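You operate a simulated robot arm through the tools that you are given. There is no shell and no other tool.

You are at the controls of a simulated robot arm. One attempt, no reset.

TASK
Press holes in the grey tray and sow it by the sowing card.
Fine: the card's seed tin in the socket, seed dial at the card's number; one push of the wooden press, one press of the yellow button; carriage back at LOAD; leave the other trays.
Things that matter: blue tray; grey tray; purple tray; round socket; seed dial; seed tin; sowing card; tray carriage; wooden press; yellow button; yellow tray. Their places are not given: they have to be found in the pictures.

The check looks at the end state, three seconds after you hand in, the way a careful person would. Anything else that was tipped, shoved, dropped, spilled or broken makes it a failure.

THE ROBOT
A 6-joint arm with a fingered hand, fixed in place. Base frame: the origin is at the foot of the arm, x ahead of it, y to its left, z up. Units: mm, degrees, N and s.
With the tool pointing down near the work surface it reaches from about 300 to 700 mm from the base axis. Its first joint turns from -166.0 to 166.0 degrees. Payload 4 kg.
The tool frame sits at the grasp point between the pads (the TCP): z along the fingers, y along the line on which they close. The tips reach 22 mm beyond it. The gripper opens to 112 mm. The gripper's body begins 60 mm behind the TCP. The gripper is a hand of 4 fingers: y runs from the thumb to the fingers, the wrist lies at [0, 0, -218] in the tool frame, and closing takes about 1.5 s.
Orientation is that of the tool frame in the base frame, as a unit quaternion [w, x, y, z]. With the fingers straight down and closing along the base's y, the tool's x points along the base's -x, its y along +y and its z along -z.

THE INTERFACE
- The arm moves only by the tool play_rows. Its argument "plan" is a list that holds one entry, the list of rows, each a list of 6 numbers: the shift along the base's x, y, z in units of 20 mm (1.0 is 20 mm), then the turn, a rotation vector about the base's x, y, z in units of 8 degrees (1.0 is 8 degrees). In form: [[[x, y, z, wx, wy, wz], ...]]. A call has 1 to 20 rows; each row shifts and turns the commanded pose from where the row before left it. "jaw" is the closure in counts, from 0 (fully open) to 255 (shut), set as the call begins (left out, the last holds). A call with a number of a shift or a turn outside -1 to 1 is refused whole. Each row takes 0.2 s and may step no farther than 50 mm and 8.6 degrees from the row before; otherwise, or with a gripper value out of range, the whole call is refused. Where a pose cannot be reached the arm comes as near as it can. A force on the tool above 40 N (or 10 N above the force at the start of the call, whichever is more), or a blocked arm, ends the call early, and 0.2 s more pass. Each finger travels about 45 mm/s and halts on what it meets, pressing with about 25 N; the grip force reading is that of the motor and also rises with nothing between the fingers. The clock runs only during rows and for 0.2 s after the last one: add rows that do not move to give the fingers time. The reply holds the time, the measured pose of the TCP, the force on the tool along the base axes, the opening and the grip force, in the units named above and with some noise, with the torque about the TCP (base axes, N m) and any sound that the robot's microphone picked up, and new pictures: "pictures" is both (left out), scene, wrist or none.
- Cameras (640 x 400 px; columns grow to the right, rows downward): "scene" is fixed at [49.7, -501.6, 1607.4]; the picture's right is [0.86, -0.51, 0.00], its down [-0.23, -0.39, -0.89] and it looks along [0.46, 0.76, -0.46] (base axes); focal length 318 px, centre (320, 200). "wrist" rides on the gripper at [69, 4, -83] in the tool frame; the picture's right is [-0.06, 1.00, 0.00], its down [-0.76, -0.05, -0.64] and it looks along [-0.64, -0.04, 0.77] (tool axes); focal length 243 px, centre (320, 200).
- set_grasp(shape): the hand has 4 fingers and takes this shape, open, in about a second: jaw (thumb against the fingers, like two jaws); tri (thumb and two fingers); tip (a fingertip pinch); poke (one finger out to press); point (the index stretched); flat (the hand flat); cup (the hand cupped); fist (a fist). The gripper value then closes the fingers along that shape, each until it touches; the sizes above hold for jaw. It gives what a move gives, with no picture.
- locate(camera, pixels): for up to 12 pixels [column, row] of the newest picture of that camera ("zoom" is the newest enlarged one), the place [x, y, z] in the base frame of the surface seen there, good to about 3 mm. No time passes.
- inspect(camera, box): a new picture of the part [left, top, right, bottom] of that camera's present view, enlarged. No time passes.
- close_job(): hands the job in; it is judged then, once.

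Leave the gripper open and the arm clear of the work at the hand-in unless told otherwise.

The tools are called after ">>>" as name(argument=value, ...) on one line, values as JSON. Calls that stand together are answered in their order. play_rows: Moves the arm, as the interface text tells. Its arguments: {"type":"object","properties":{"plan":{"type":"array","items":{"type":"array","items":{"type":"array","items":{"type":"number"}}}},"jaw":{"type":"number"},"pictures":{"type":"string","enum":["both","scene","wrist","none"]}},"required":["plan"]} The other tools are called the same way: set_grasp (shape) gives the hand a shape; locate (camera, pixels) gives the place of the surface under pixels of a picture; inspect (camera, box) takes an enlarged picture of a part of a camera's view; close_job () hands the job in.

At the start:

```text
t: 0.0
tcp_pos: [312.5, 97.3, 1312.5]
orientation: [0.0, 0.0, 1.0, 0.0]
contact_force: [0.0, 0.1, -1.0]
torque: [0.0, 0.02, 0.03]
width: 111.7
grip_force: 0.1
shape: jaw
```

scene: 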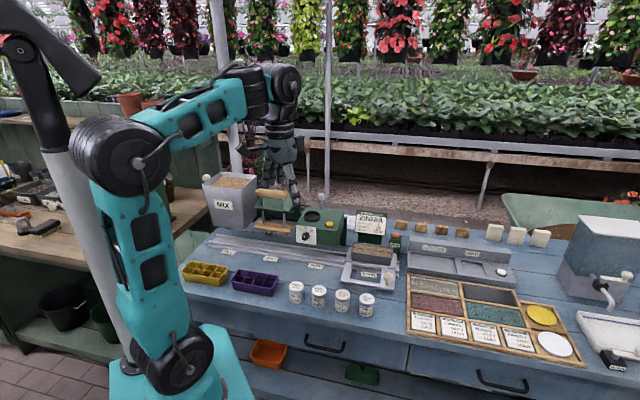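
wrist: 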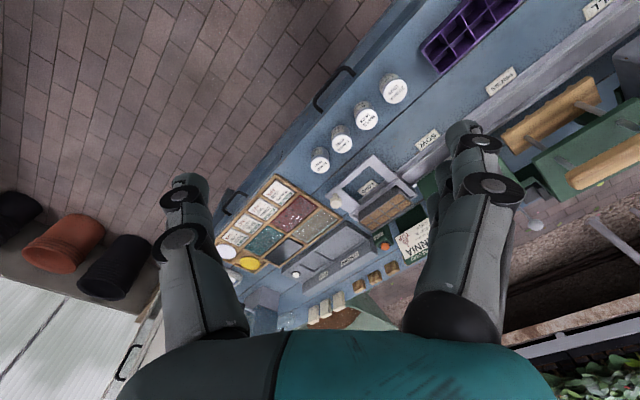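

I see the bench with trays, tins, a press, a green machine, and a card. I'll enlarge several parts of the scene to read the details.

>>> inspect(camera="scene", box=[170, 160, 330, 260])

>>> inspect(camera="scene", box=[290, 195, 420, 276])

>>> inspect(camera="scene", box=[170, 230, 410, 380])

>>> inspect(camera="scene", box=[390, 210, 640, 366])

>>> inspect(camera="wrist", box=[300, 40, 640, 260])

```text
4.00 times, centred on (250, 210) of scene
```

zoom: 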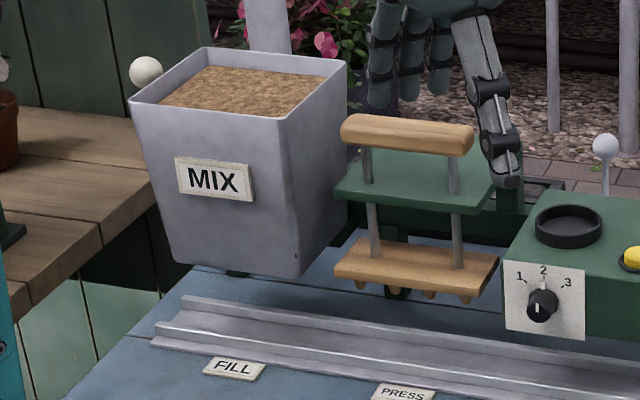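

```text
4.92 times, centred on (355, 236) of scene
```

zoom: 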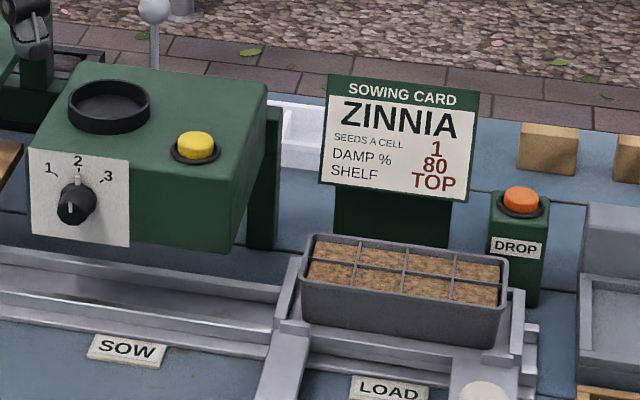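

```text
2.67 times, centred on (290, 305) of scene
```

zoom: 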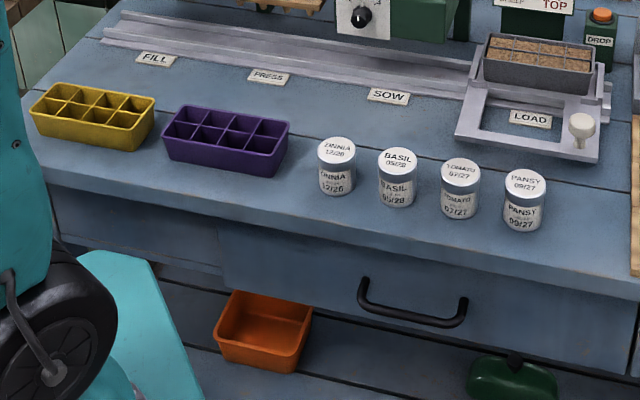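

```text
2.56 times, centred on (515, 288) of scene
```

zoom: 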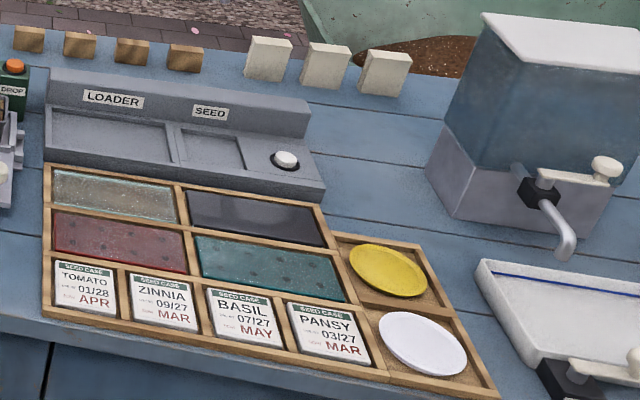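

```text
1.82 times, centred on (470, 150) of wrist
```

zoom: 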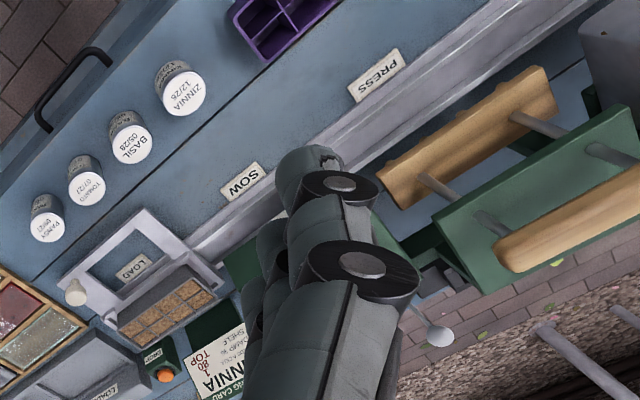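

The card says ZINNIA, 1 seed a cell. The grey tray, already filled, sits on the carriage at LOAD. I'll now look closer at the dial, the tins and the carriage, and get places.

>>> inspect(camera="scene", box=[285, 200, 357, 245])

>>> inspect(camera="scene", box=[280, 270, 384, 335])

>>> inspect(camera="scene", box=[330, 230, 420, 300])

>>> inspect(camera="scene", box=[235, 175, 315, 250])

>>> locate(camera="scene", pixels=[[297, 284], [319, 287], [343, 292], [366, 296], [311, 216], [334, 225], [306, 237], [271, 192], [268, 227], [389, 281], [376, 258], [377, 248]])

>>> locate(camera="scene", pixels=[[228, 252], [271, 259], [316, 266], [369, 275], [286, 193], [258, 190], [274, 207], [325, 192], [290, 310], [340, 270], [205, 270], [255, 282]])

```text
8.89 times, centred on (321, 222) of scene
```

zoom: 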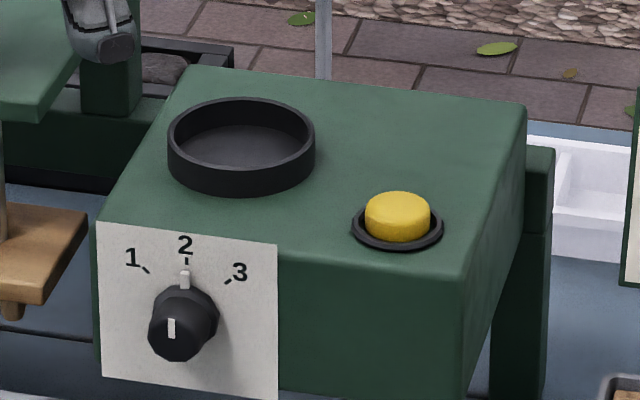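

```text
6.15 times, centred on (332, 302) of scene
```

zoom: 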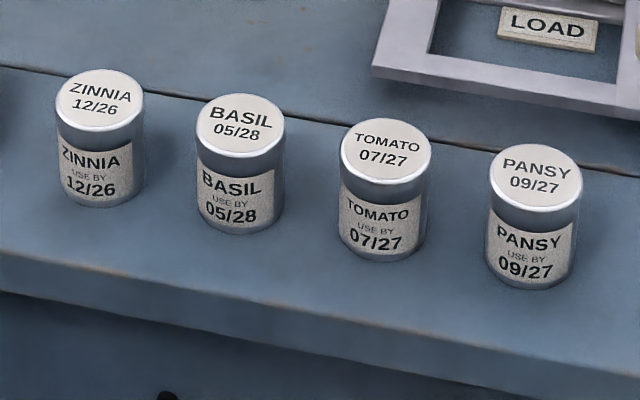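

```text
5.71 times, centred on (375, 265) of scene
```

zoom: 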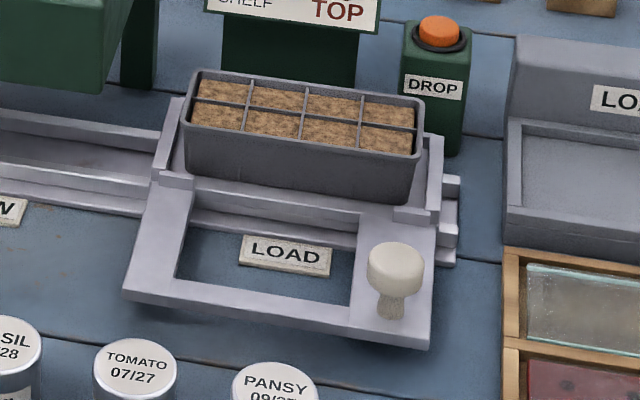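

```text
5.33 times, centred on (275, 212) of scene
```

zoom: 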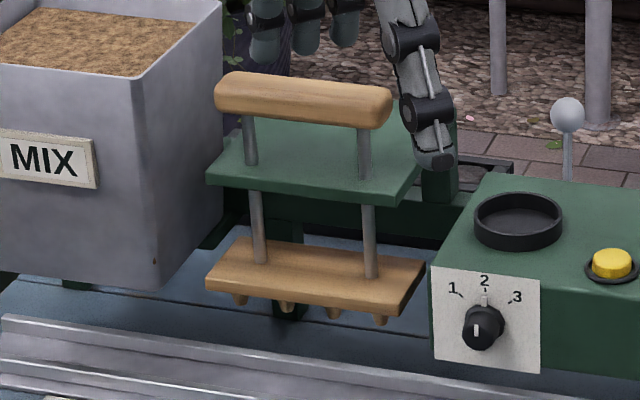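

```text
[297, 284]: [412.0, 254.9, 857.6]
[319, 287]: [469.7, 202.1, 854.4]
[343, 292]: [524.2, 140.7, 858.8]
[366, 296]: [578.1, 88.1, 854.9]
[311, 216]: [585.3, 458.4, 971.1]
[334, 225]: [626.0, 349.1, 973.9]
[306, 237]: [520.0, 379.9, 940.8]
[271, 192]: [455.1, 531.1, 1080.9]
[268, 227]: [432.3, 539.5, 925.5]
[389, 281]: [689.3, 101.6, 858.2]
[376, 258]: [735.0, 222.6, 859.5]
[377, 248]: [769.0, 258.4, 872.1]
```

```text
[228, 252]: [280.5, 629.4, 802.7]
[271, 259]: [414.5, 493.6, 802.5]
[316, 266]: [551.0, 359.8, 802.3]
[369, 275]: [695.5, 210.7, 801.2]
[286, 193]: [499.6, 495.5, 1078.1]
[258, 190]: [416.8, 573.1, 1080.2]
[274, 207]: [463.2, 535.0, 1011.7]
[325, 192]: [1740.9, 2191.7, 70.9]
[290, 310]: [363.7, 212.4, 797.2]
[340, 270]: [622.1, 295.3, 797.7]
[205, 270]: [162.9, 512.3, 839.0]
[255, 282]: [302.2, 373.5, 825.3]
```

Zoom shows the dial at 2 with 1 to its left. The sow head has a socket, the button and a ball-headed rod behind. I'll locate more points: ball, panel corners, dial knob, press handle ends, tray corners, carriage frame.

>>> locate(camera="scene", pixels=[[321.5, 195.5], [297, 226], [315, 228], [315.5, 242], [297, 240], [304.5, 237.5], [305.7, 230.5], [319, 217], [301, 216], [310, 222], [310, 211], [340, 213]])

>>> locate(camera="scene", pixels=[[351, 244], [390, 253], [394, 243], [356, 238], [351, 252], [387, 265], [349, 281], [395, 289], [388, 277], [388, 284], [367, 262], [340, 262]])

>>> locate(camera="scene", pixels=[[257, 190], [288, 195], [256, 203], [291, 210], [257, 226], [290, 231], [293, 222], [262, 220], [372, 217], [240, 185], [296, 190], [265, 206]])

>>> inspect(camera="scene", box=[295, 224, 319, 244])

>>> inspect(camera="scene", box=[40, 60, 340, 400])

```text
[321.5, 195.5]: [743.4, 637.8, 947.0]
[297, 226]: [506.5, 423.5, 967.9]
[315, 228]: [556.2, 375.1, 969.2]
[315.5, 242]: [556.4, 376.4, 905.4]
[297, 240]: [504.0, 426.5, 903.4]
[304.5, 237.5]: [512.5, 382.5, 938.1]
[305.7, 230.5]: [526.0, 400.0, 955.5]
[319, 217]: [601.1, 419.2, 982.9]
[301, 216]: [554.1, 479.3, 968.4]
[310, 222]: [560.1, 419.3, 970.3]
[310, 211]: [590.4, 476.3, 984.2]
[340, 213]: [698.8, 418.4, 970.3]
```

```text
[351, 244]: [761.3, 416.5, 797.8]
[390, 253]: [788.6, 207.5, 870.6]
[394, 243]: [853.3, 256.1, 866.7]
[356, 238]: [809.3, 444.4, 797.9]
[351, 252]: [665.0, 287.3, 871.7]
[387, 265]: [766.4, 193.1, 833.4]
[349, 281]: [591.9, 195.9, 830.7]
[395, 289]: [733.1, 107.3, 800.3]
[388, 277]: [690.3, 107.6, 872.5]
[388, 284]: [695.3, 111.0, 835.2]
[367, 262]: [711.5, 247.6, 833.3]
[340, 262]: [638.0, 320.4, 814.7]
```

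```text
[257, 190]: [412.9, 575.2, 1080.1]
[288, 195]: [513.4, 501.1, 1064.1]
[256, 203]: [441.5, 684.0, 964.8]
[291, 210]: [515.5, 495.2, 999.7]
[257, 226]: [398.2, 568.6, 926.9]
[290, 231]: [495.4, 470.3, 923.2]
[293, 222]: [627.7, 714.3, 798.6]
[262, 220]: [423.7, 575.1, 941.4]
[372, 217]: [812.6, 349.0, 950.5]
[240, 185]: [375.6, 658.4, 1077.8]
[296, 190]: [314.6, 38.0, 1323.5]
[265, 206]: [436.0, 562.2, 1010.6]
```

```text
16.00 times, centred on (307, 234) of scene
```

zoom: 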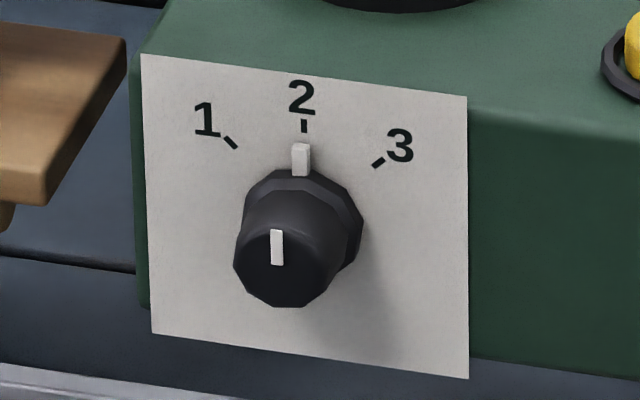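

```text
1.18 times, centred on (190, 230) of scene
```

zoom: 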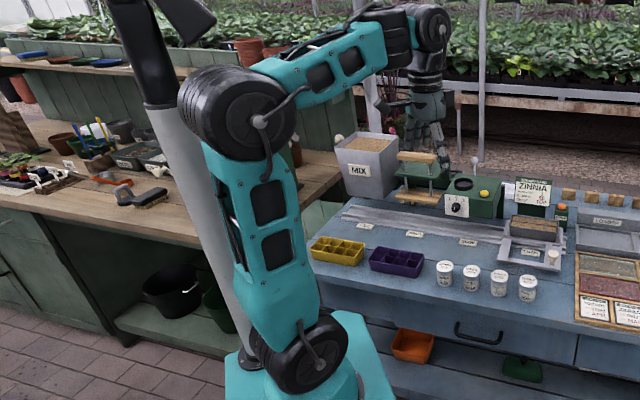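

Bench top is at about z=797. The rail runs along (0.707,-0.707), the zinnia tin is at about (411,254) with lid z≈857, the socket is near (585,458) and the dial axis near (u=93, z=935). First I move above the zinnia tin, at z≈1010, turning -45° about z so the hand closes across the tin row.

>>> play_rows(plan=[[[0.31, 0.49, -0.95, 0, 0, -0.352], [0.31, 0.49, -0.95, 0, 0, -0.352], [0.31, 0.49, -0.95, 0, 0, -0.352], [0.31, 0.49, -0.95, 0, 0, -0.352], [0.31, 0.49, -0.95, 0, 0, -0.352], [0.31, 0.49, -0.95, 0, 0, -0.352], [0.31, 0.49, -0.95, 0, 0, -0.352], [0.31, 0.49, -0.95, 0, 0, -0.352], [0.31, 0.49, -0.95, 0, 0, -0.352], [0.31, 0.49, -0.95, 0, 0, -0.352], [0.31, 0.49, -0.95, 0, 0, -0.352], [0.31, 0.49, -0.95, 0, 0, -0.352], [0.31, 0.49, -0.95, 0, 0, -0.352], [0.31, 0.49, -0.95, 0, 0, -0.352], [0.31, 0.49, -0.95, 0, 0, -0.352], [0.31, 0.49, -0.95, 0, 0, -0.352], [0, 0, 0, 0, 0, 0]]], jaw=0)

>>> inspect(camera="scene", box=[220, 150, 380, 320])

```text
t: 3.6
tcp_pos: [410.7, 254.4, 1008.4]
orientation: [-0.001, 0.384, 0.923, 0.0]
contact_force: [0.1, -0.3, -1.0]
torque: [-0.04, -0.02, 0.0]
width: 111.6
grip_force: 0.0
shape: jaw
```

scene: 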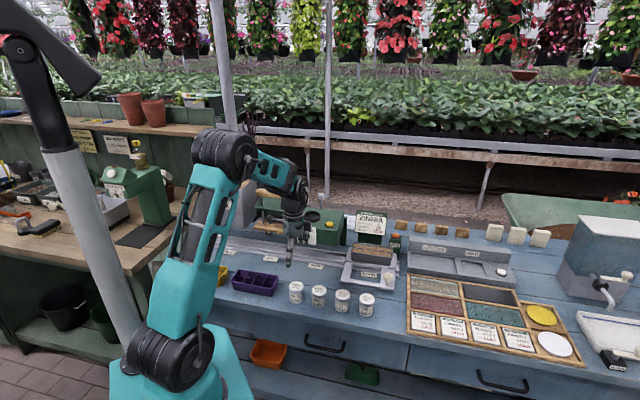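
wrist: 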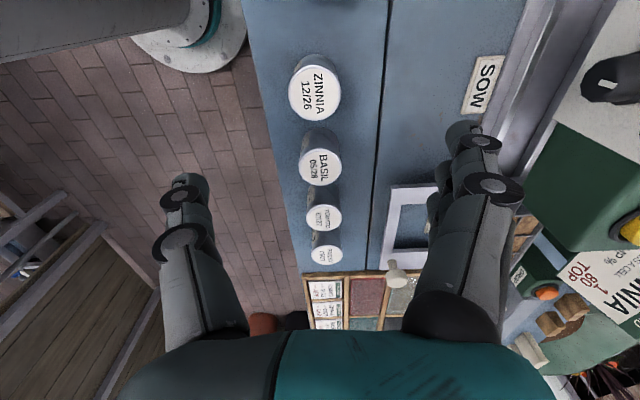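

```text
2.35 times, centred on (300, 235) of scene
```

zoom: 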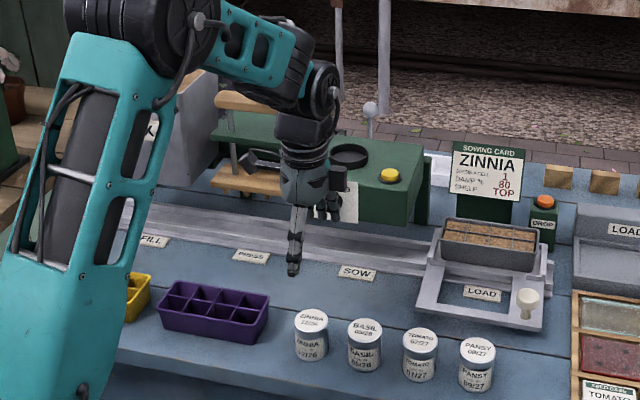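

I spot a green machine and signs on the left bench, around (130,180). I'll enlarge that to make sure it isn't part of this job, and check the wrist view for tin alignment.

>>> inspect(camera="scene", box=[0, 90, 220, 260])

>>> inspect(camera="wrist", box=[240, 40, 560, 260])

>>> locate(camera="wrist", pixels=[[314, 87], [291, 87], [340, 92], [315, 58], [313, 114], [321, 166], [318, 118], [450, 190], [610, 82], [395, 278]])

```text
2.35 times, centred on (110, 175) of scene
```

zoom: 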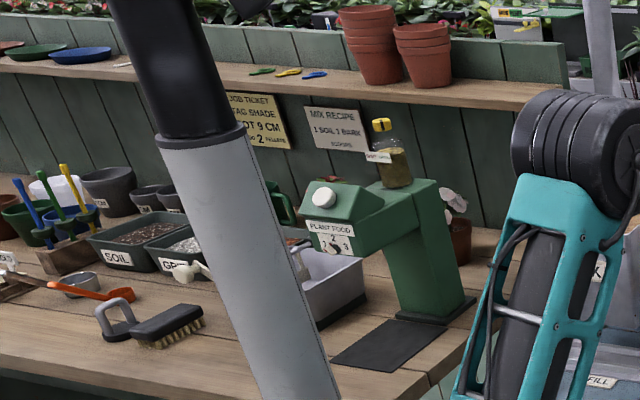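

```text
1.82 times, centred on (400, 150) of wrist
```

zoom: 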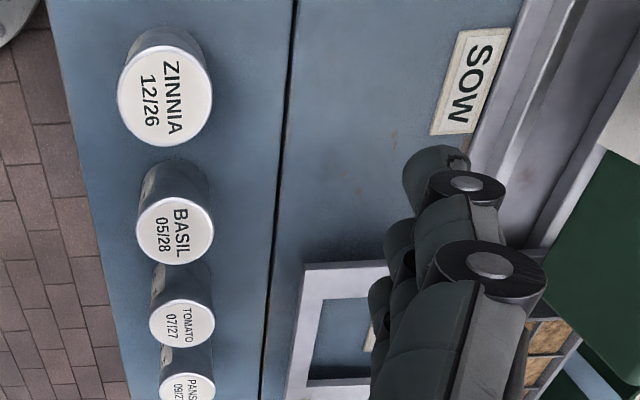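

```text
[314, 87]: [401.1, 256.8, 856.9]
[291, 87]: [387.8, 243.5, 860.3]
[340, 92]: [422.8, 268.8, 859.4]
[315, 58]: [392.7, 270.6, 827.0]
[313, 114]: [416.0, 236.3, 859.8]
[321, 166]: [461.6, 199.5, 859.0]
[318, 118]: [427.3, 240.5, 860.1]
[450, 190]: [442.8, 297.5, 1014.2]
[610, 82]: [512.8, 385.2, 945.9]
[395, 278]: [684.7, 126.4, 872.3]
```

The left bench is a separate setup, so I leave it. Both cameras put the zinnia lid centre near (407,254). I go straight down to TCP z≈843, with the tips at about 821.

>>> play_rows(plan=[[[-0.02, 0, -0.92, 0, 0, 0], [-0.02, 0, -0.92, 0, 0, 0], [-0.02, 0, -0.92, 0, 0, 0], [-0.02, 0, -0.92, 0, 0, 0], [-0.02, 0, -0.92, 0, 0, 0], [-0.02, 0, -0.92, 0, 0, 0], [-0.02, 0, -0.92, 0, 0, 0], [-0.02, 0, -0.92, 0, 0, 0], [-0.02, 0, -0.92, 0, 0, 0], [0, 0, 0, 0, 0, 0]]], jaw=0)

>>> inspect(camera="scene", box=[250, 220, 350, 320])

```text
t: 5.8
tcp_pos: [408.4, 253.8, 842.6]
orientation: [0.0, 0.384, 0.923, -0.001]
contact_force: [-0.7, 0.6, -1.1]
torque: [-0.02, 0.0, 0.05]
width: 112.1
grip_force: 0.1
shape: jaw
```

scene: 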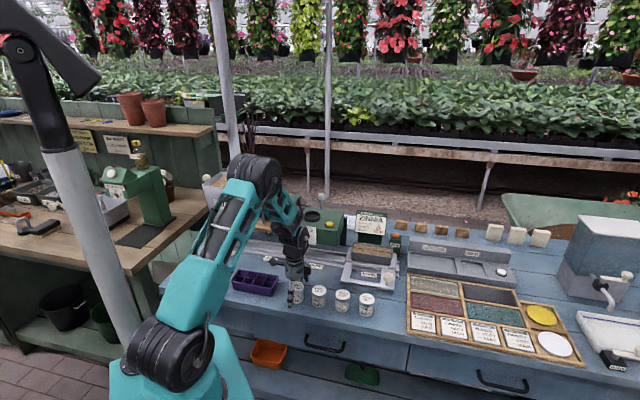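
wrist: 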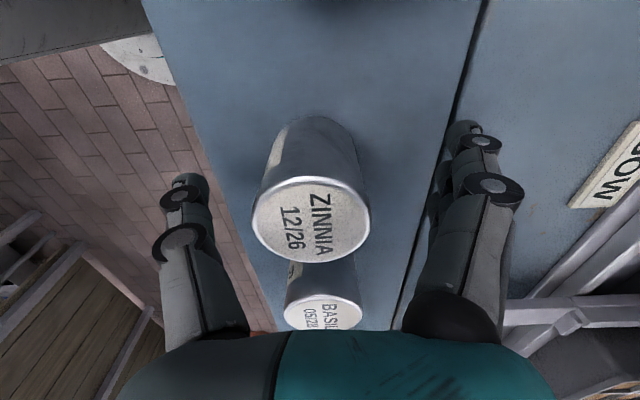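

```text
4.00 times, centred on (300, 270) of scene
```

zoom: 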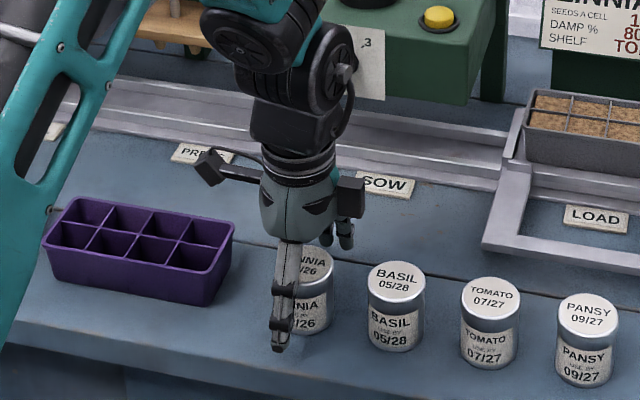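

The tin stands between the thumb (left) and the fingers (right). I'll check the lid centre once more against the TCP before closing.

>>> locate(camera="wrist", pixels=[[312, 220], [256, 220], [368, 220], [312, 180], [312, 260]])

```text
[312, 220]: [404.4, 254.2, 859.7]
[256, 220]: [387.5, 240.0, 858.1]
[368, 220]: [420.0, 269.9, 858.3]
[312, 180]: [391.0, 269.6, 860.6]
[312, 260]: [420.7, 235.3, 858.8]
```

Lid centre is (405,253.5). I shift by (-3.4, -0.3) and close the fingers on the tin.

>>> play_rows(plan=[[[-0.17, -0.02, 0, 0, 0, 0], [0, 0, 0, 0, 0, 0]]], pictures="none")

>>> play_rows(plan=[[[0, 0, 0, 0, 0, 0], [0, 0, 0, 0, 0, 0], [0, 0, 0, 0, 0, 0], [0, 0, 0, 0, 0, 0], [0, 0, 0, 0, 0, 0], [0, 0, 0, 0, 0, 0], [0, 0, 0, 0, 0, 0], [0, 0, 0, 0, 0, 0], [0, 0, 0, 0, 0, 0]]], jaw=255)

>>> inspect(camera="scene", box=[250, 220, 350, 320])

```text
t: 6.4
tcp_pos: [404.1, 254.0, 842.6]
orientation: [0.0, 0.384, 0.923, 0.0]
contact_force: [1.1, -0.5, 0.4]
torque: [0.02, 0.01, -0.02]
width: 112.1
grip_force: 0.0
shape: jaw
```

```text
t: 8.4
tcp_pos: [402.9, 253.9, 842.5]
orientation: [-0.001, 0.383, 0.924, 0.0]
contact_force: [0.0, -0.4, -0.1]
torque: [0.04, 0.01, -0.01]
width: 36.3
grip_force: 24.8
shape: jaw
```

scene: 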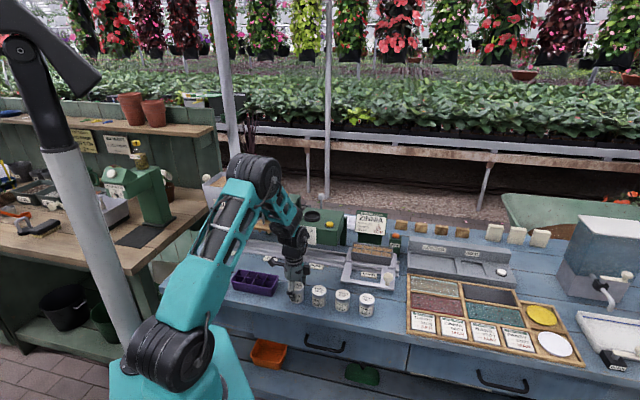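
wrist: 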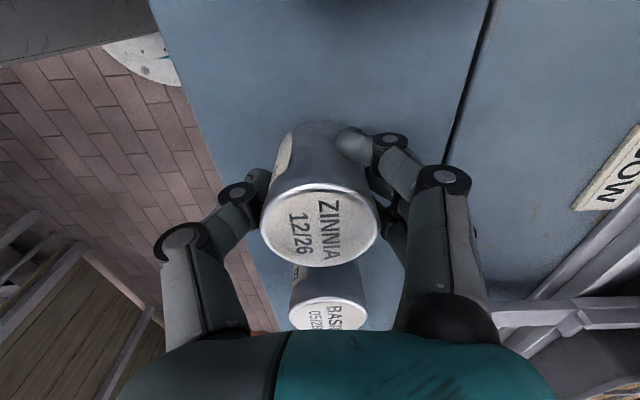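

```text
4.00 times, centred on (300, 270) of scene
```

zoom: 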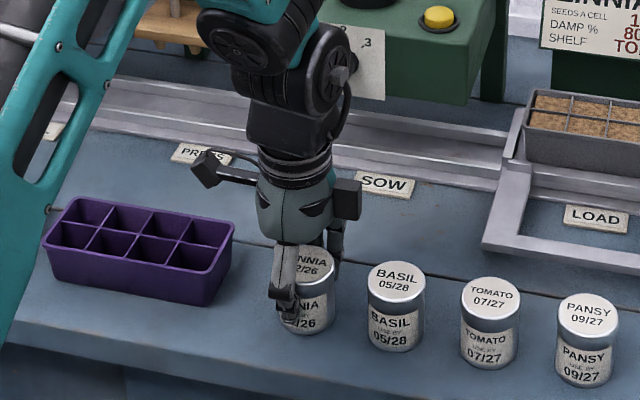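

The tin is gripped. I lift straight up to about z=1090 and check that the tin comes along.

>>> play_rows(plan=[[[0, 0, 0.3, 0, 0, 0], [0, 0, 0.95, 0, 0, 0], [0, 0, 0.95, 0, 0, 0], [0, 0, 0.95, 0, 0, 0], [0, 0, 0.95, 0, 0, 0], [0, 0, 0.95, 0, 0, 0], [0, 0, 0.95, 0, 0, 0], [0, 0, 0.95, 0, 0, 0], [0, 0, 0.95, 0, 0, 0], [0, 0, 0.95, 0, 0, 0], [0, 0, 0.95, 0, 0, 0], [0, 0, 0.95, 0, 0, 0], [0, 0, 0.95, 0, 0, 0], [0, 0, 0.7, 0, 0, 0], [0, 0, 0, 0, 0, 0]]])

>>> inspect(camera="scene", box=[240, 130, 370, 260])

```text
t: 11.6
tcp_pos: [403.8, 252.8, 1090.8]
orientation: [0.0, 0.383, 0.924, 0.0]
contact_force: [0.8, 0.1, -1.1]
torque: [0.01, -0.02, -0.01]
width: 36.1
grip_force: 25.1
shape: jaw
```

scene: 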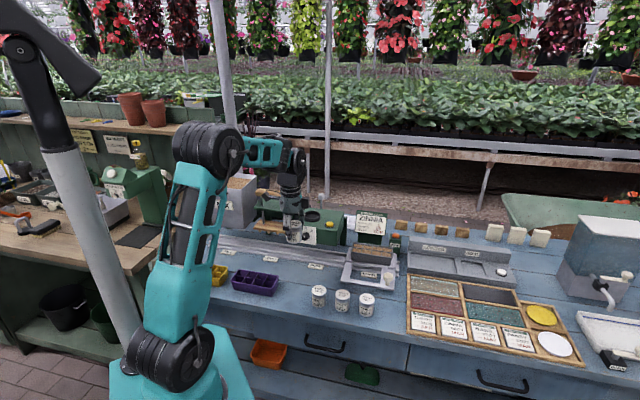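
wrist: 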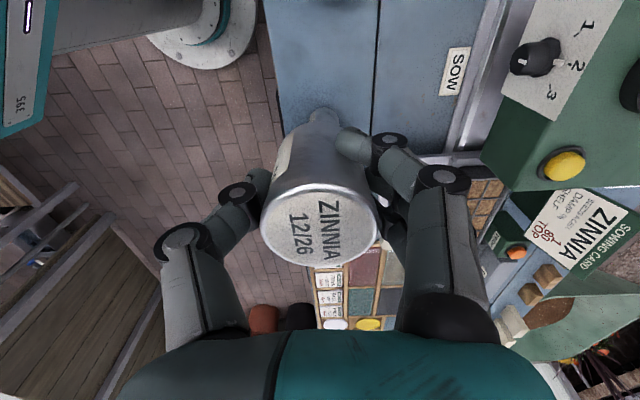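

```text
3.08 times, centred on (305, 195) of scene
```

zoom: 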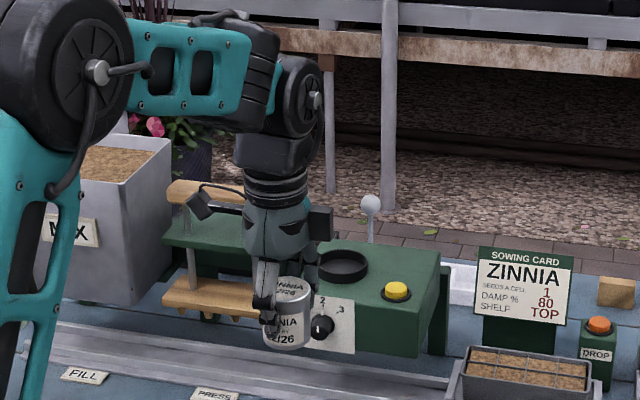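

The tin is held upright. I measure its lid in the hand, and re-measure the socket rim from the scene camera with an enlarged picture.

>>> locate(camera="wrist", pixels=[[318, 226], [264, 226], [372, 226], [318, 192], [318, 260], [345, 205], [290, 205]])

>>> inspect(camera="scene", box=[296, 200, 328, 225])

```text
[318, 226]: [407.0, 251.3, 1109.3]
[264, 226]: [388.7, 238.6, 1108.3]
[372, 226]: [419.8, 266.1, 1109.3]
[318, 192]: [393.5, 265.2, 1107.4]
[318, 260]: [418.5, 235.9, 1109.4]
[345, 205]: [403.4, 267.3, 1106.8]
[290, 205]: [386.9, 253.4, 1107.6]
```

```text
16.00 times, centred on (312, 212) of scene
```

zoom: 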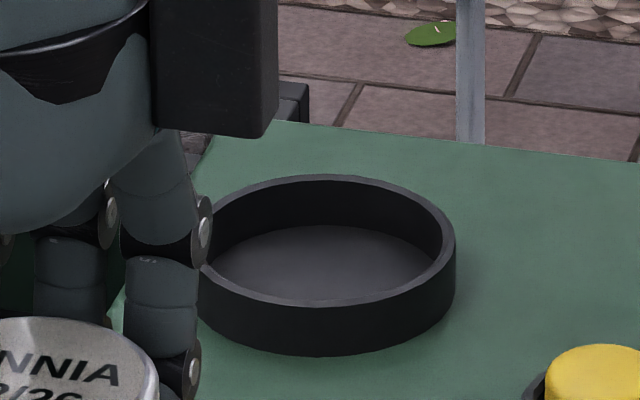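

Lid offset from the TCP is about (+1.7,-1.1). I locate rim points of the socket in this zoom.

>>> locate(camera="zoom", pixels=[[449, 243], [322, 180], [330, 302], [322, 265], [230, 205], [400, 285], [415, 200], [320, 228], [250, 290], [330, 345], [456, 300], [385, 240]])

```text
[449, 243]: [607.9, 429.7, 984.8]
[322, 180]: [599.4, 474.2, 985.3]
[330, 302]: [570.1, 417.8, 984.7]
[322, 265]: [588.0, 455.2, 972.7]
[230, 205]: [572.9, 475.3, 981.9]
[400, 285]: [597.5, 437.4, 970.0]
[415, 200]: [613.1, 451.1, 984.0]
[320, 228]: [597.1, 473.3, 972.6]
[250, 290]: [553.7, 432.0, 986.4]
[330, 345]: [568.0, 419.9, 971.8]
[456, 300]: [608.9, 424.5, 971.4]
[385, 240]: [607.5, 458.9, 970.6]
```

A circle fit puts the socket centre at about (583,446.5), rim radius about 31. I move the tin above it at the same height, to TCP (581.3,447.6).

>>> play_rows(plan=[[[0.807, 0.885, 0, 0, 0, 0], [0.807, 0.885, 0, 0, 0, 0], [0.807, 0.885, 0, 0, 0, 0], [0.807, 0.885, 0, 0, 0, 0], [0.807, 0.885, 0, 0, 0, 0], [0.807, 0.885, 0, 0, 0, 0], [0.807, 0.885, 0, 0, 0, 0], [0.807, 0.885, 0, 0, 0, 0], [0.807, 0.885, 0, 0, 0, 0], [0.807, 0.885, 0, 0, 0, 0], [0.807, 0.885, 0, 0, 0, 0], [0, 0, 0, 0, 0, 0]]])

>>> inspect(camera="scene", box=[240, 130, 370, 260])

>>> inspect(camera="wrist", box=[200, 0, 440, 200])

```text
t: 14.2
tcp_pos: [536.1, 407.0, 1077.3]
orientation: [0.0, 0.383, 0.924, -0.001]
contact_force: [-0.4, -0.2, -1.3]
torque: [0.01, -0.02, 0.0]
width: 35.9
grip_force: 25.0
shape: jaw
out of reach, approached as far as the arm can: row 9, 10, 11
```

scene: 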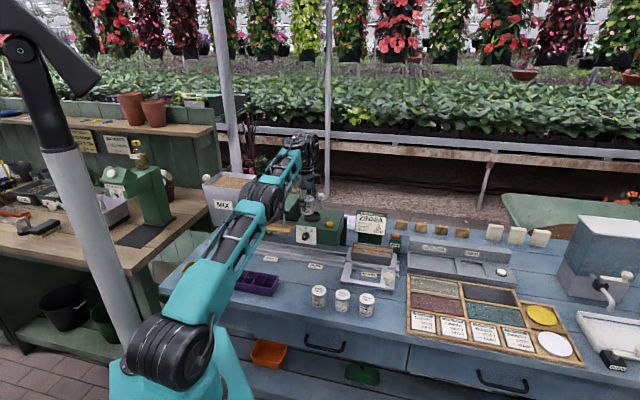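
wrist: 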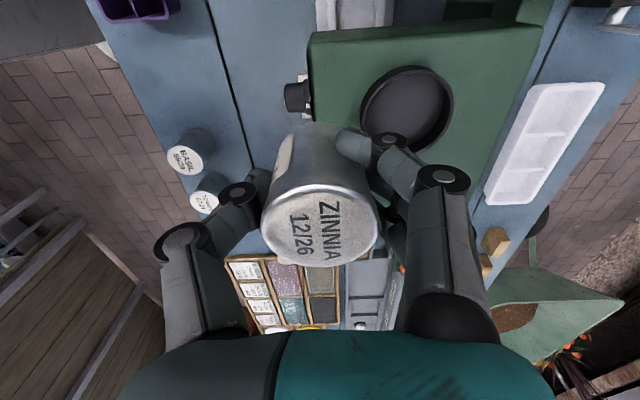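

```text
3.08 times, centred on (305, 195) of scene
```

zoom: 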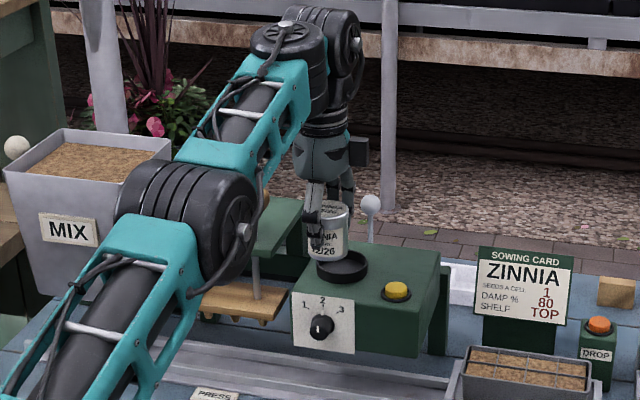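

```text
2.00 times, centred on (320, 100) of wrist
```

zoom: 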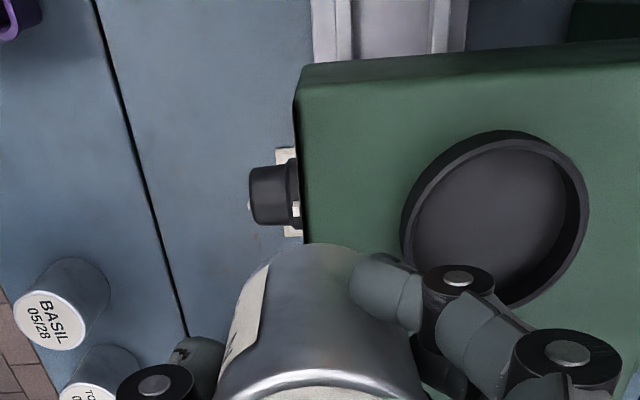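

The upright hand can't reach the socket (it stopped at r≈673, z 1077). The hand must lean outward, so I'll set the tin down on free bench near (445,318) and regrasp it with the hand tilted about 20° and closing along the rail direction, so the tin stays upright. First I back off horizontally.

>>> play_rows(plan=[[[-0.91, -0.89, 0, 0, 0, 0], [-0.91, -0.89, 0, 0, 0, 0], [-0.91, -0.89, 0, 0, 0, 0], [-0.91, -0.89, 0, 0, 0, 0], [-0.91, -0.89, 0, 0, 0, 0], [0, 0, 0, 0, 0, 0]]], pictures="none")

```text
t: 15.6
tcp_pos: [445.6, 316.3, 1078.0]
orientation: [0.0, 0.384, 0.923, -0.001]
contact_force: [0.4, -0.1, 0.1]
torque: [-0.01, -0.01, -0.02]
width: 35.8
grip_force: 25.0
shape: jaw
```

Now I lower the tin to just above the bench, TCP z≈843.5.

>>> play_rows(plan=[[[0, 0, -0.98, 0, 0, 0], [0, 0, -0.98, 0, 0, 0], [0, 0, -0.98, 0, 0, 0], [0, 0, -0.98, 0, 0, 0], [0, 0, -0.98, 0, 0, 0], [0, 0, -0.98, 0, 0, 0], [0, 0, -0.98, 0, 0, 0], [0, 0, -0.98, 0, 0, 0], [0, 0, -0.98, 0, 0, 0], [0, 0, -0.98, 0, 0, 0], [0, 0, -0.98, 0, 0, 0], [0, 0, -0.7, 0, 0, 0], [0, 0, -0.2, 0, 0, 0], [0, 0, 0, 0, 0, 0]]])

>>> inspect(camera="scene", box=[250, 200, 350, 300])

```text
t: 18.6
tcp_pos: [445.3, 316.6, 842.8]
orientation: [0.0, 0.384, 0.924, 0.0]
contact_force: [-0.7, -0.1, -0.2]
torque: [-0.02, 0.04, 0.01]
width: 35.8
grip_force: 25.6
shape: jaw
```

scene: 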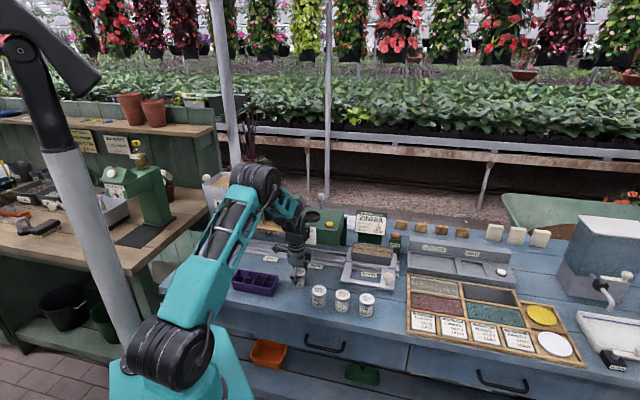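
wrist: 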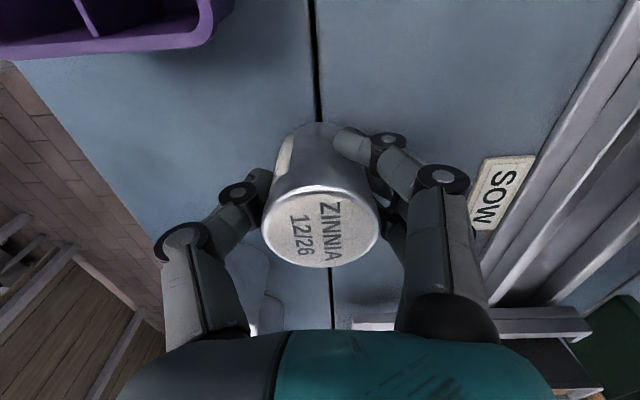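

```text
4.00 times, centred on (300, 250) of scene
```

zoom: 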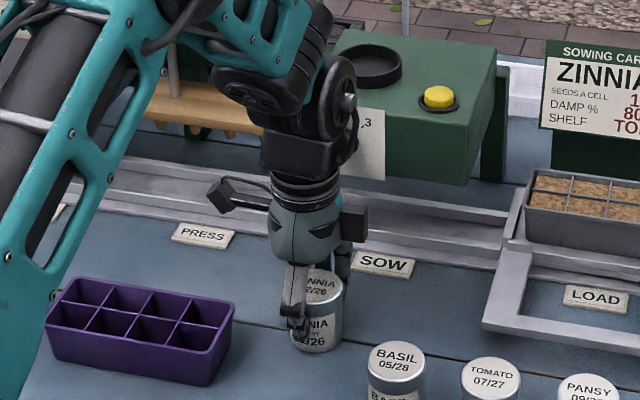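

No contact yet. I go down 1 mm and open the hand slowly.

>>> play_rows(plan=[[[0, 0, -0.05, 0, 0, 0], [0, 0, 0, 0, 0, 0]]], pictures="none")

>>> play_rows(plan=[[[0, 0, 0, 0, 0, 0], [0, 0, 0, 0, 0, 0], [0, 0, 0, 0, 0, 0], [0, 0, 0, 0, 0, 0], [0, 0, 0, 0, 0, 0], [0, 0, 0, 0, 0, 0], [0, 0, 0, 0, 0, 0], [0, 0, 0, 0, 0, 0]]], jaw=0)

>>> locate(camera="wrist", pixels=[[318, 226], [264, 226], [372, 226], [318, 192], [318, 260]])

```text
t: 19.2
tcp_pos: [444.6, 317.2, 842.6]
orientation: [0.0, 0.384, 0.924, 0.0]
contact_force: [-0.4, 0.0, 1.9]
torque: [0.01, -0.05, 0.01]
width: 36.0
grip_force: 24.9
shape: jaw
```

```text
t: 21.0
tcp_pos: [444.6, 317.4, 842.0]
orientation: [0.0, 0.383, 0.924, 0.0]
contact_force: [0.0, 0.1, -0.3]
torque: [-0.01, 0.0, 0.0]
width: 112.0
grip_force: 0.0
shape: jaw
```

scene: 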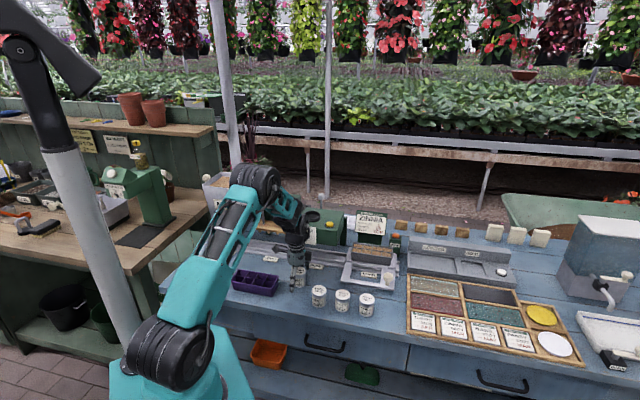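
wrist: 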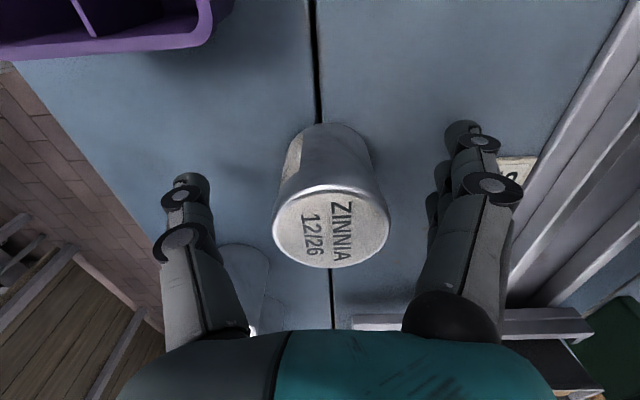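

```text
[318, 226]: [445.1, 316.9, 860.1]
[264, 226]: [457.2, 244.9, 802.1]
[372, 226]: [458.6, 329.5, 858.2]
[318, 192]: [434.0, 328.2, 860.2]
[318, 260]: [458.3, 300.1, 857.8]
```

Released cleanly; the lid centre now shows at about (331,226). I rise about 130 mm, then turn +90° about z so the hand closes along the rail direction.

>>> locate(camera="wrist", pixels=[[331, 228], [276, 228], [387, 228], [331, 192], [331, 264]])

>>> play_rows(plan=[[[0, 0, 0.95, 0, 0, 0], [0, 0, 0.95, 0, 0, 0], [0, 0, 0.95, 0, 0, 0], [0, 0, 0.95, 0, 0, 0], [0, 0, 0.95, 0, 0, 0], [0, 0, 0.95, 0, 0, 0], [0, 0, 0.95, 0, 0, 0], [0, 0, 0, 0, 0, 0.9375], [0, 0, 0, 0, 0, 0.9375], [0, 0, 0, 0, 0, 0.9375], [0, 0, 0, 0, 0, 0.9375], [0, 0, 0, 0, 0, 0.9375], [0, 0, 0, 0, 0, 0.9375], [0, 0, 0, 0, 0, 0.9375], [0, 0, 0, 0, 0, 0.9375], [0, 0, 0, 0, 0, 0.9375], [0, 0, 0, 0, 0, 0.9375], [0, 0, 0, 0, 0, 0.9375], [0, 0, 0, 0, 0, 0.9375], [0, 0, 0, 0, 0, 0]]], pictures="wrist")

```text
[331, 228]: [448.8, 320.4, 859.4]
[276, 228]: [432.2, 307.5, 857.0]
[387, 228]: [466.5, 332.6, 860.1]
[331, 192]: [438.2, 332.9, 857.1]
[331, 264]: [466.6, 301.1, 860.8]
```

```text
t: 25.2
tcp_pos: [445.7, 317.3, 973.9]
orientation: [-0.001, -0.383, 0.924, 0.0]
contact_force: [0.8, -0.4, -0.2]
torque: [0.02, 0.01, -0.04]
width: 112.0
grip_force: 0.1
shape: jaw
```

wrist: 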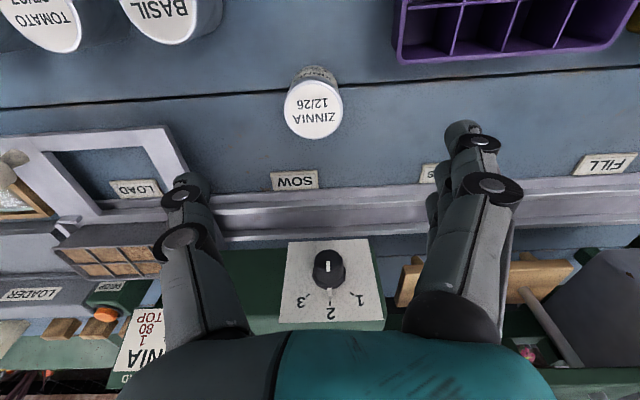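

The hand now closes along the rail direction. I tilt it 20° outward about the rail axis and centre it over the tin at (450.5,319).

>>> play_rows(plan=[[[0.08, 0.03, 0, 0.589, -0.589, 0], [0.08, 0.03, 0, 0.589, -0.589, 0], [0.08, 0.03, 0, 0.589, -0.589, 0], [0, 0, 0, 0, 0, 0]]])

>>> locate(camera="wrist", pixels=[[314, 107], [320, 60]])

```text
t: 26.2
tcp_pos: [450.3, 319.2, 975.8]
orientation: [0.161, -0.376, 0.91, 0.067]
contact_force: [0.3, 0.2, -0.3]
torque: [-0.05, -0.01, -0.02]
width: 112.1
grip_force: 0.1
shape: jaw
```

scene: 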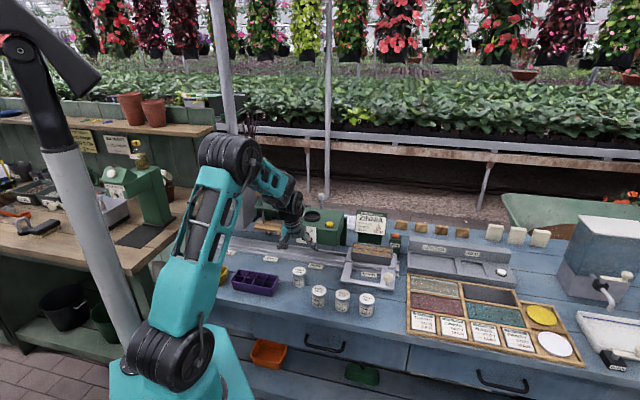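
wrist: 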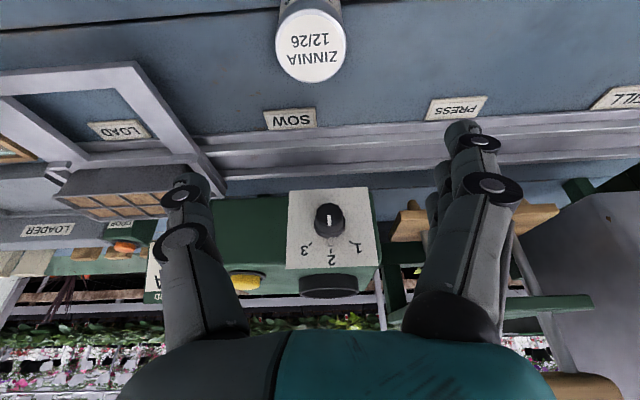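

```text
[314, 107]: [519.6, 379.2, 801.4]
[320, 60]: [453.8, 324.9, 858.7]
```

The tilt is right. The tin lid is at (311,46) in the wrist view. I check it, then descend to TCP z≈848.

>>> locate(camera="wrist", pixels=[[311, 46], [278, 46], [345, 46], [311, 78], [311, 14]])

>>> play_rows(plan=[[[0, 0, -0.91, 0, 0, 0], [0, 0, -0.91, 0, 0, 0], [0, 0, -0.91, 0, 0, 0], [0, 0, -0.91, 0, 0, 0], [0, 0, -0.91, 0, 0, 0], [0, 0, -0.91, 0, 0, 0], [0, 0, -0.91, 0, 0, 0], [0, 0, 0, 0, 0, 0]]])

>>> inspect(camera="scene", box=[250, 200, 350, 300])

```text
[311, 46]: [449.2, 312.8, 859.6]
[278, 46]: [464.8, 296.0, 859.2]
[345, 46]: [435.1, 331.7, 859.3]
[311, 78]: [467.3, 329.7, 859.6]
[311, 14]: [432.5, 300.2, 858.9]
```

```text
t: 28.0
tcp_pos: [451.0, 319.3, 846.6]
orientation: [0.16, -0.376, 0.91, 0.067]
contact_force: [-0.1, -0.5, -0.2]
torque: [0.0, -0.01, -0.02]
width: 112.1
grip_force: 0.1
shape: jaw
```

scene: 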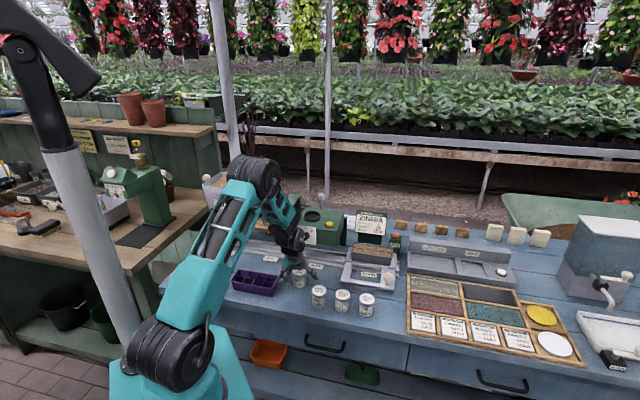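
wrist: 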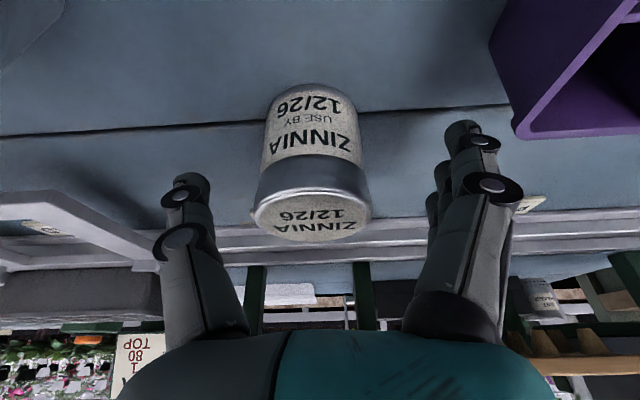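

```text
4.00 times, centred on (300, 250) of scene
```

zoom: 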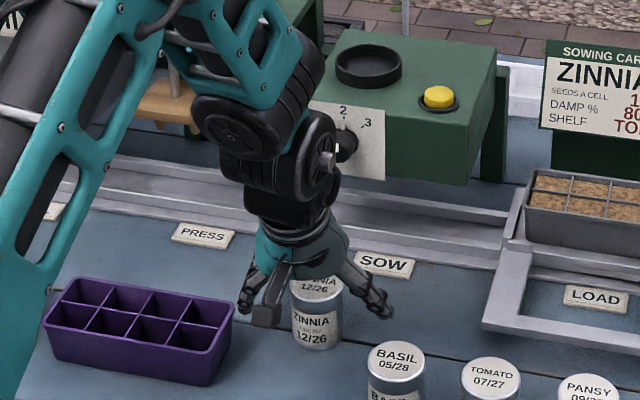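

Tin between the fingers. I check the lid centre, around (312,212), once more.

>>> locate(camera="wrist", pixels=[[312, 214], [258, 212], [367, 212], [312, 236], [312, 192], [285, 228], [340, 228]])

```text
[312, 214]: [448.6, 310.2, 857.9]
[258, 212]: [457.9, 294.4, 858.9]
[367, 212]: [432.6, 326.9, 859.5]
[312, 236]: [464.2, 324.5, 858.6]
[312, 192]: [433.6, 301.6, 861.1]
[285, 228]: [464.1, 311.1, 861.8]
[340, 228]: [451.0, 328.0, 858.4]
```

Lid centre ≈ (449.3,314.5). I shift TCP by (-1.7,-4.7) and close.

>>> play_rows(plan=[[[-0.08, -0.23, 0.05, 0, 0, 0], [0, 0, 0, 0, 0, 0]]], pictures="none")

>>> play_rows(plan=[[[0, 0, 0, 0, 0, 0], [0, 0, 0, 0, 0, 0], [0, 0, 0, 0, 0, 0], [0, 0, 0, 0, 0, 0], [0, 0, 0, 0, 0, 0], [0, 0, 0, 0, 0, 0], [0, 0, 0, 0, 0, 0], [0, 0, 0, 0, 0, 0], [0, 0, 0, 0, 0, 0]]], jaw=255)

>>> inspect(camera="scene", box=[270, 230, 330, 290])

```text
t: 28.6
tcp_pos: [448.8, 314.6, 848.7]
orientation: [0.16, -0.376, 0.91, 0.067]
contact_force: [0.1, -0.2, 0.1]
torque: [-0.03, 0.0, -0.01]
width: 111.9
grip_force: 0.0
shape: jaw
```

```text
t: 30.6
tcp_pos: [449.1, 315.3, 849.0]
orientation: [0.16, -0.375, 0.91, 0.067]
contact_force: [-0.7, -0.8, -0.2]
torque: [-0.01, 0.0, -0.02]
width: 38.0
grip_force: 24.8
shape: jaw
```

scene: 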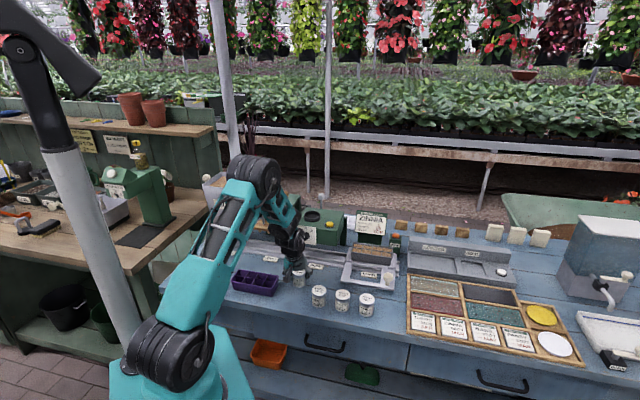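
wrist: 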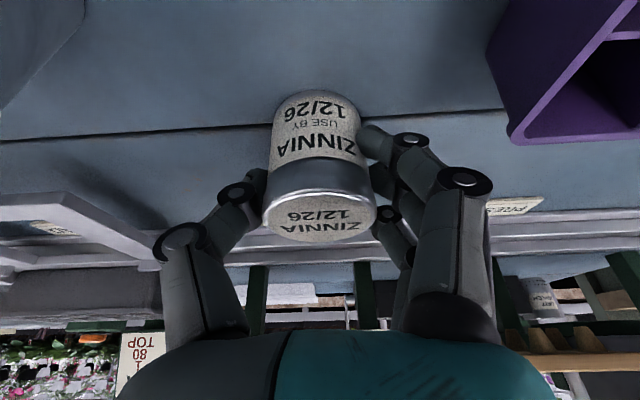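

```text
6.67 times, centred on (300, 260) of scene
```

zoom: 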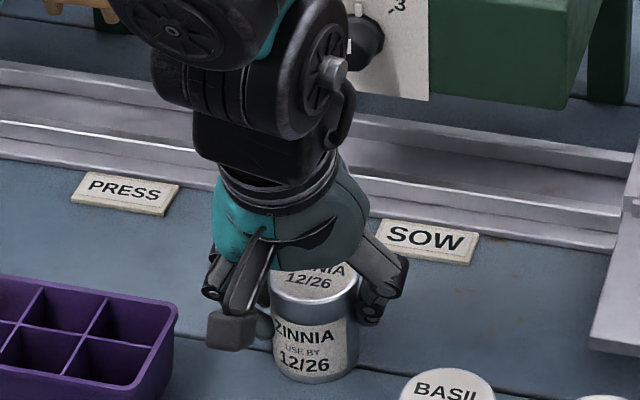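

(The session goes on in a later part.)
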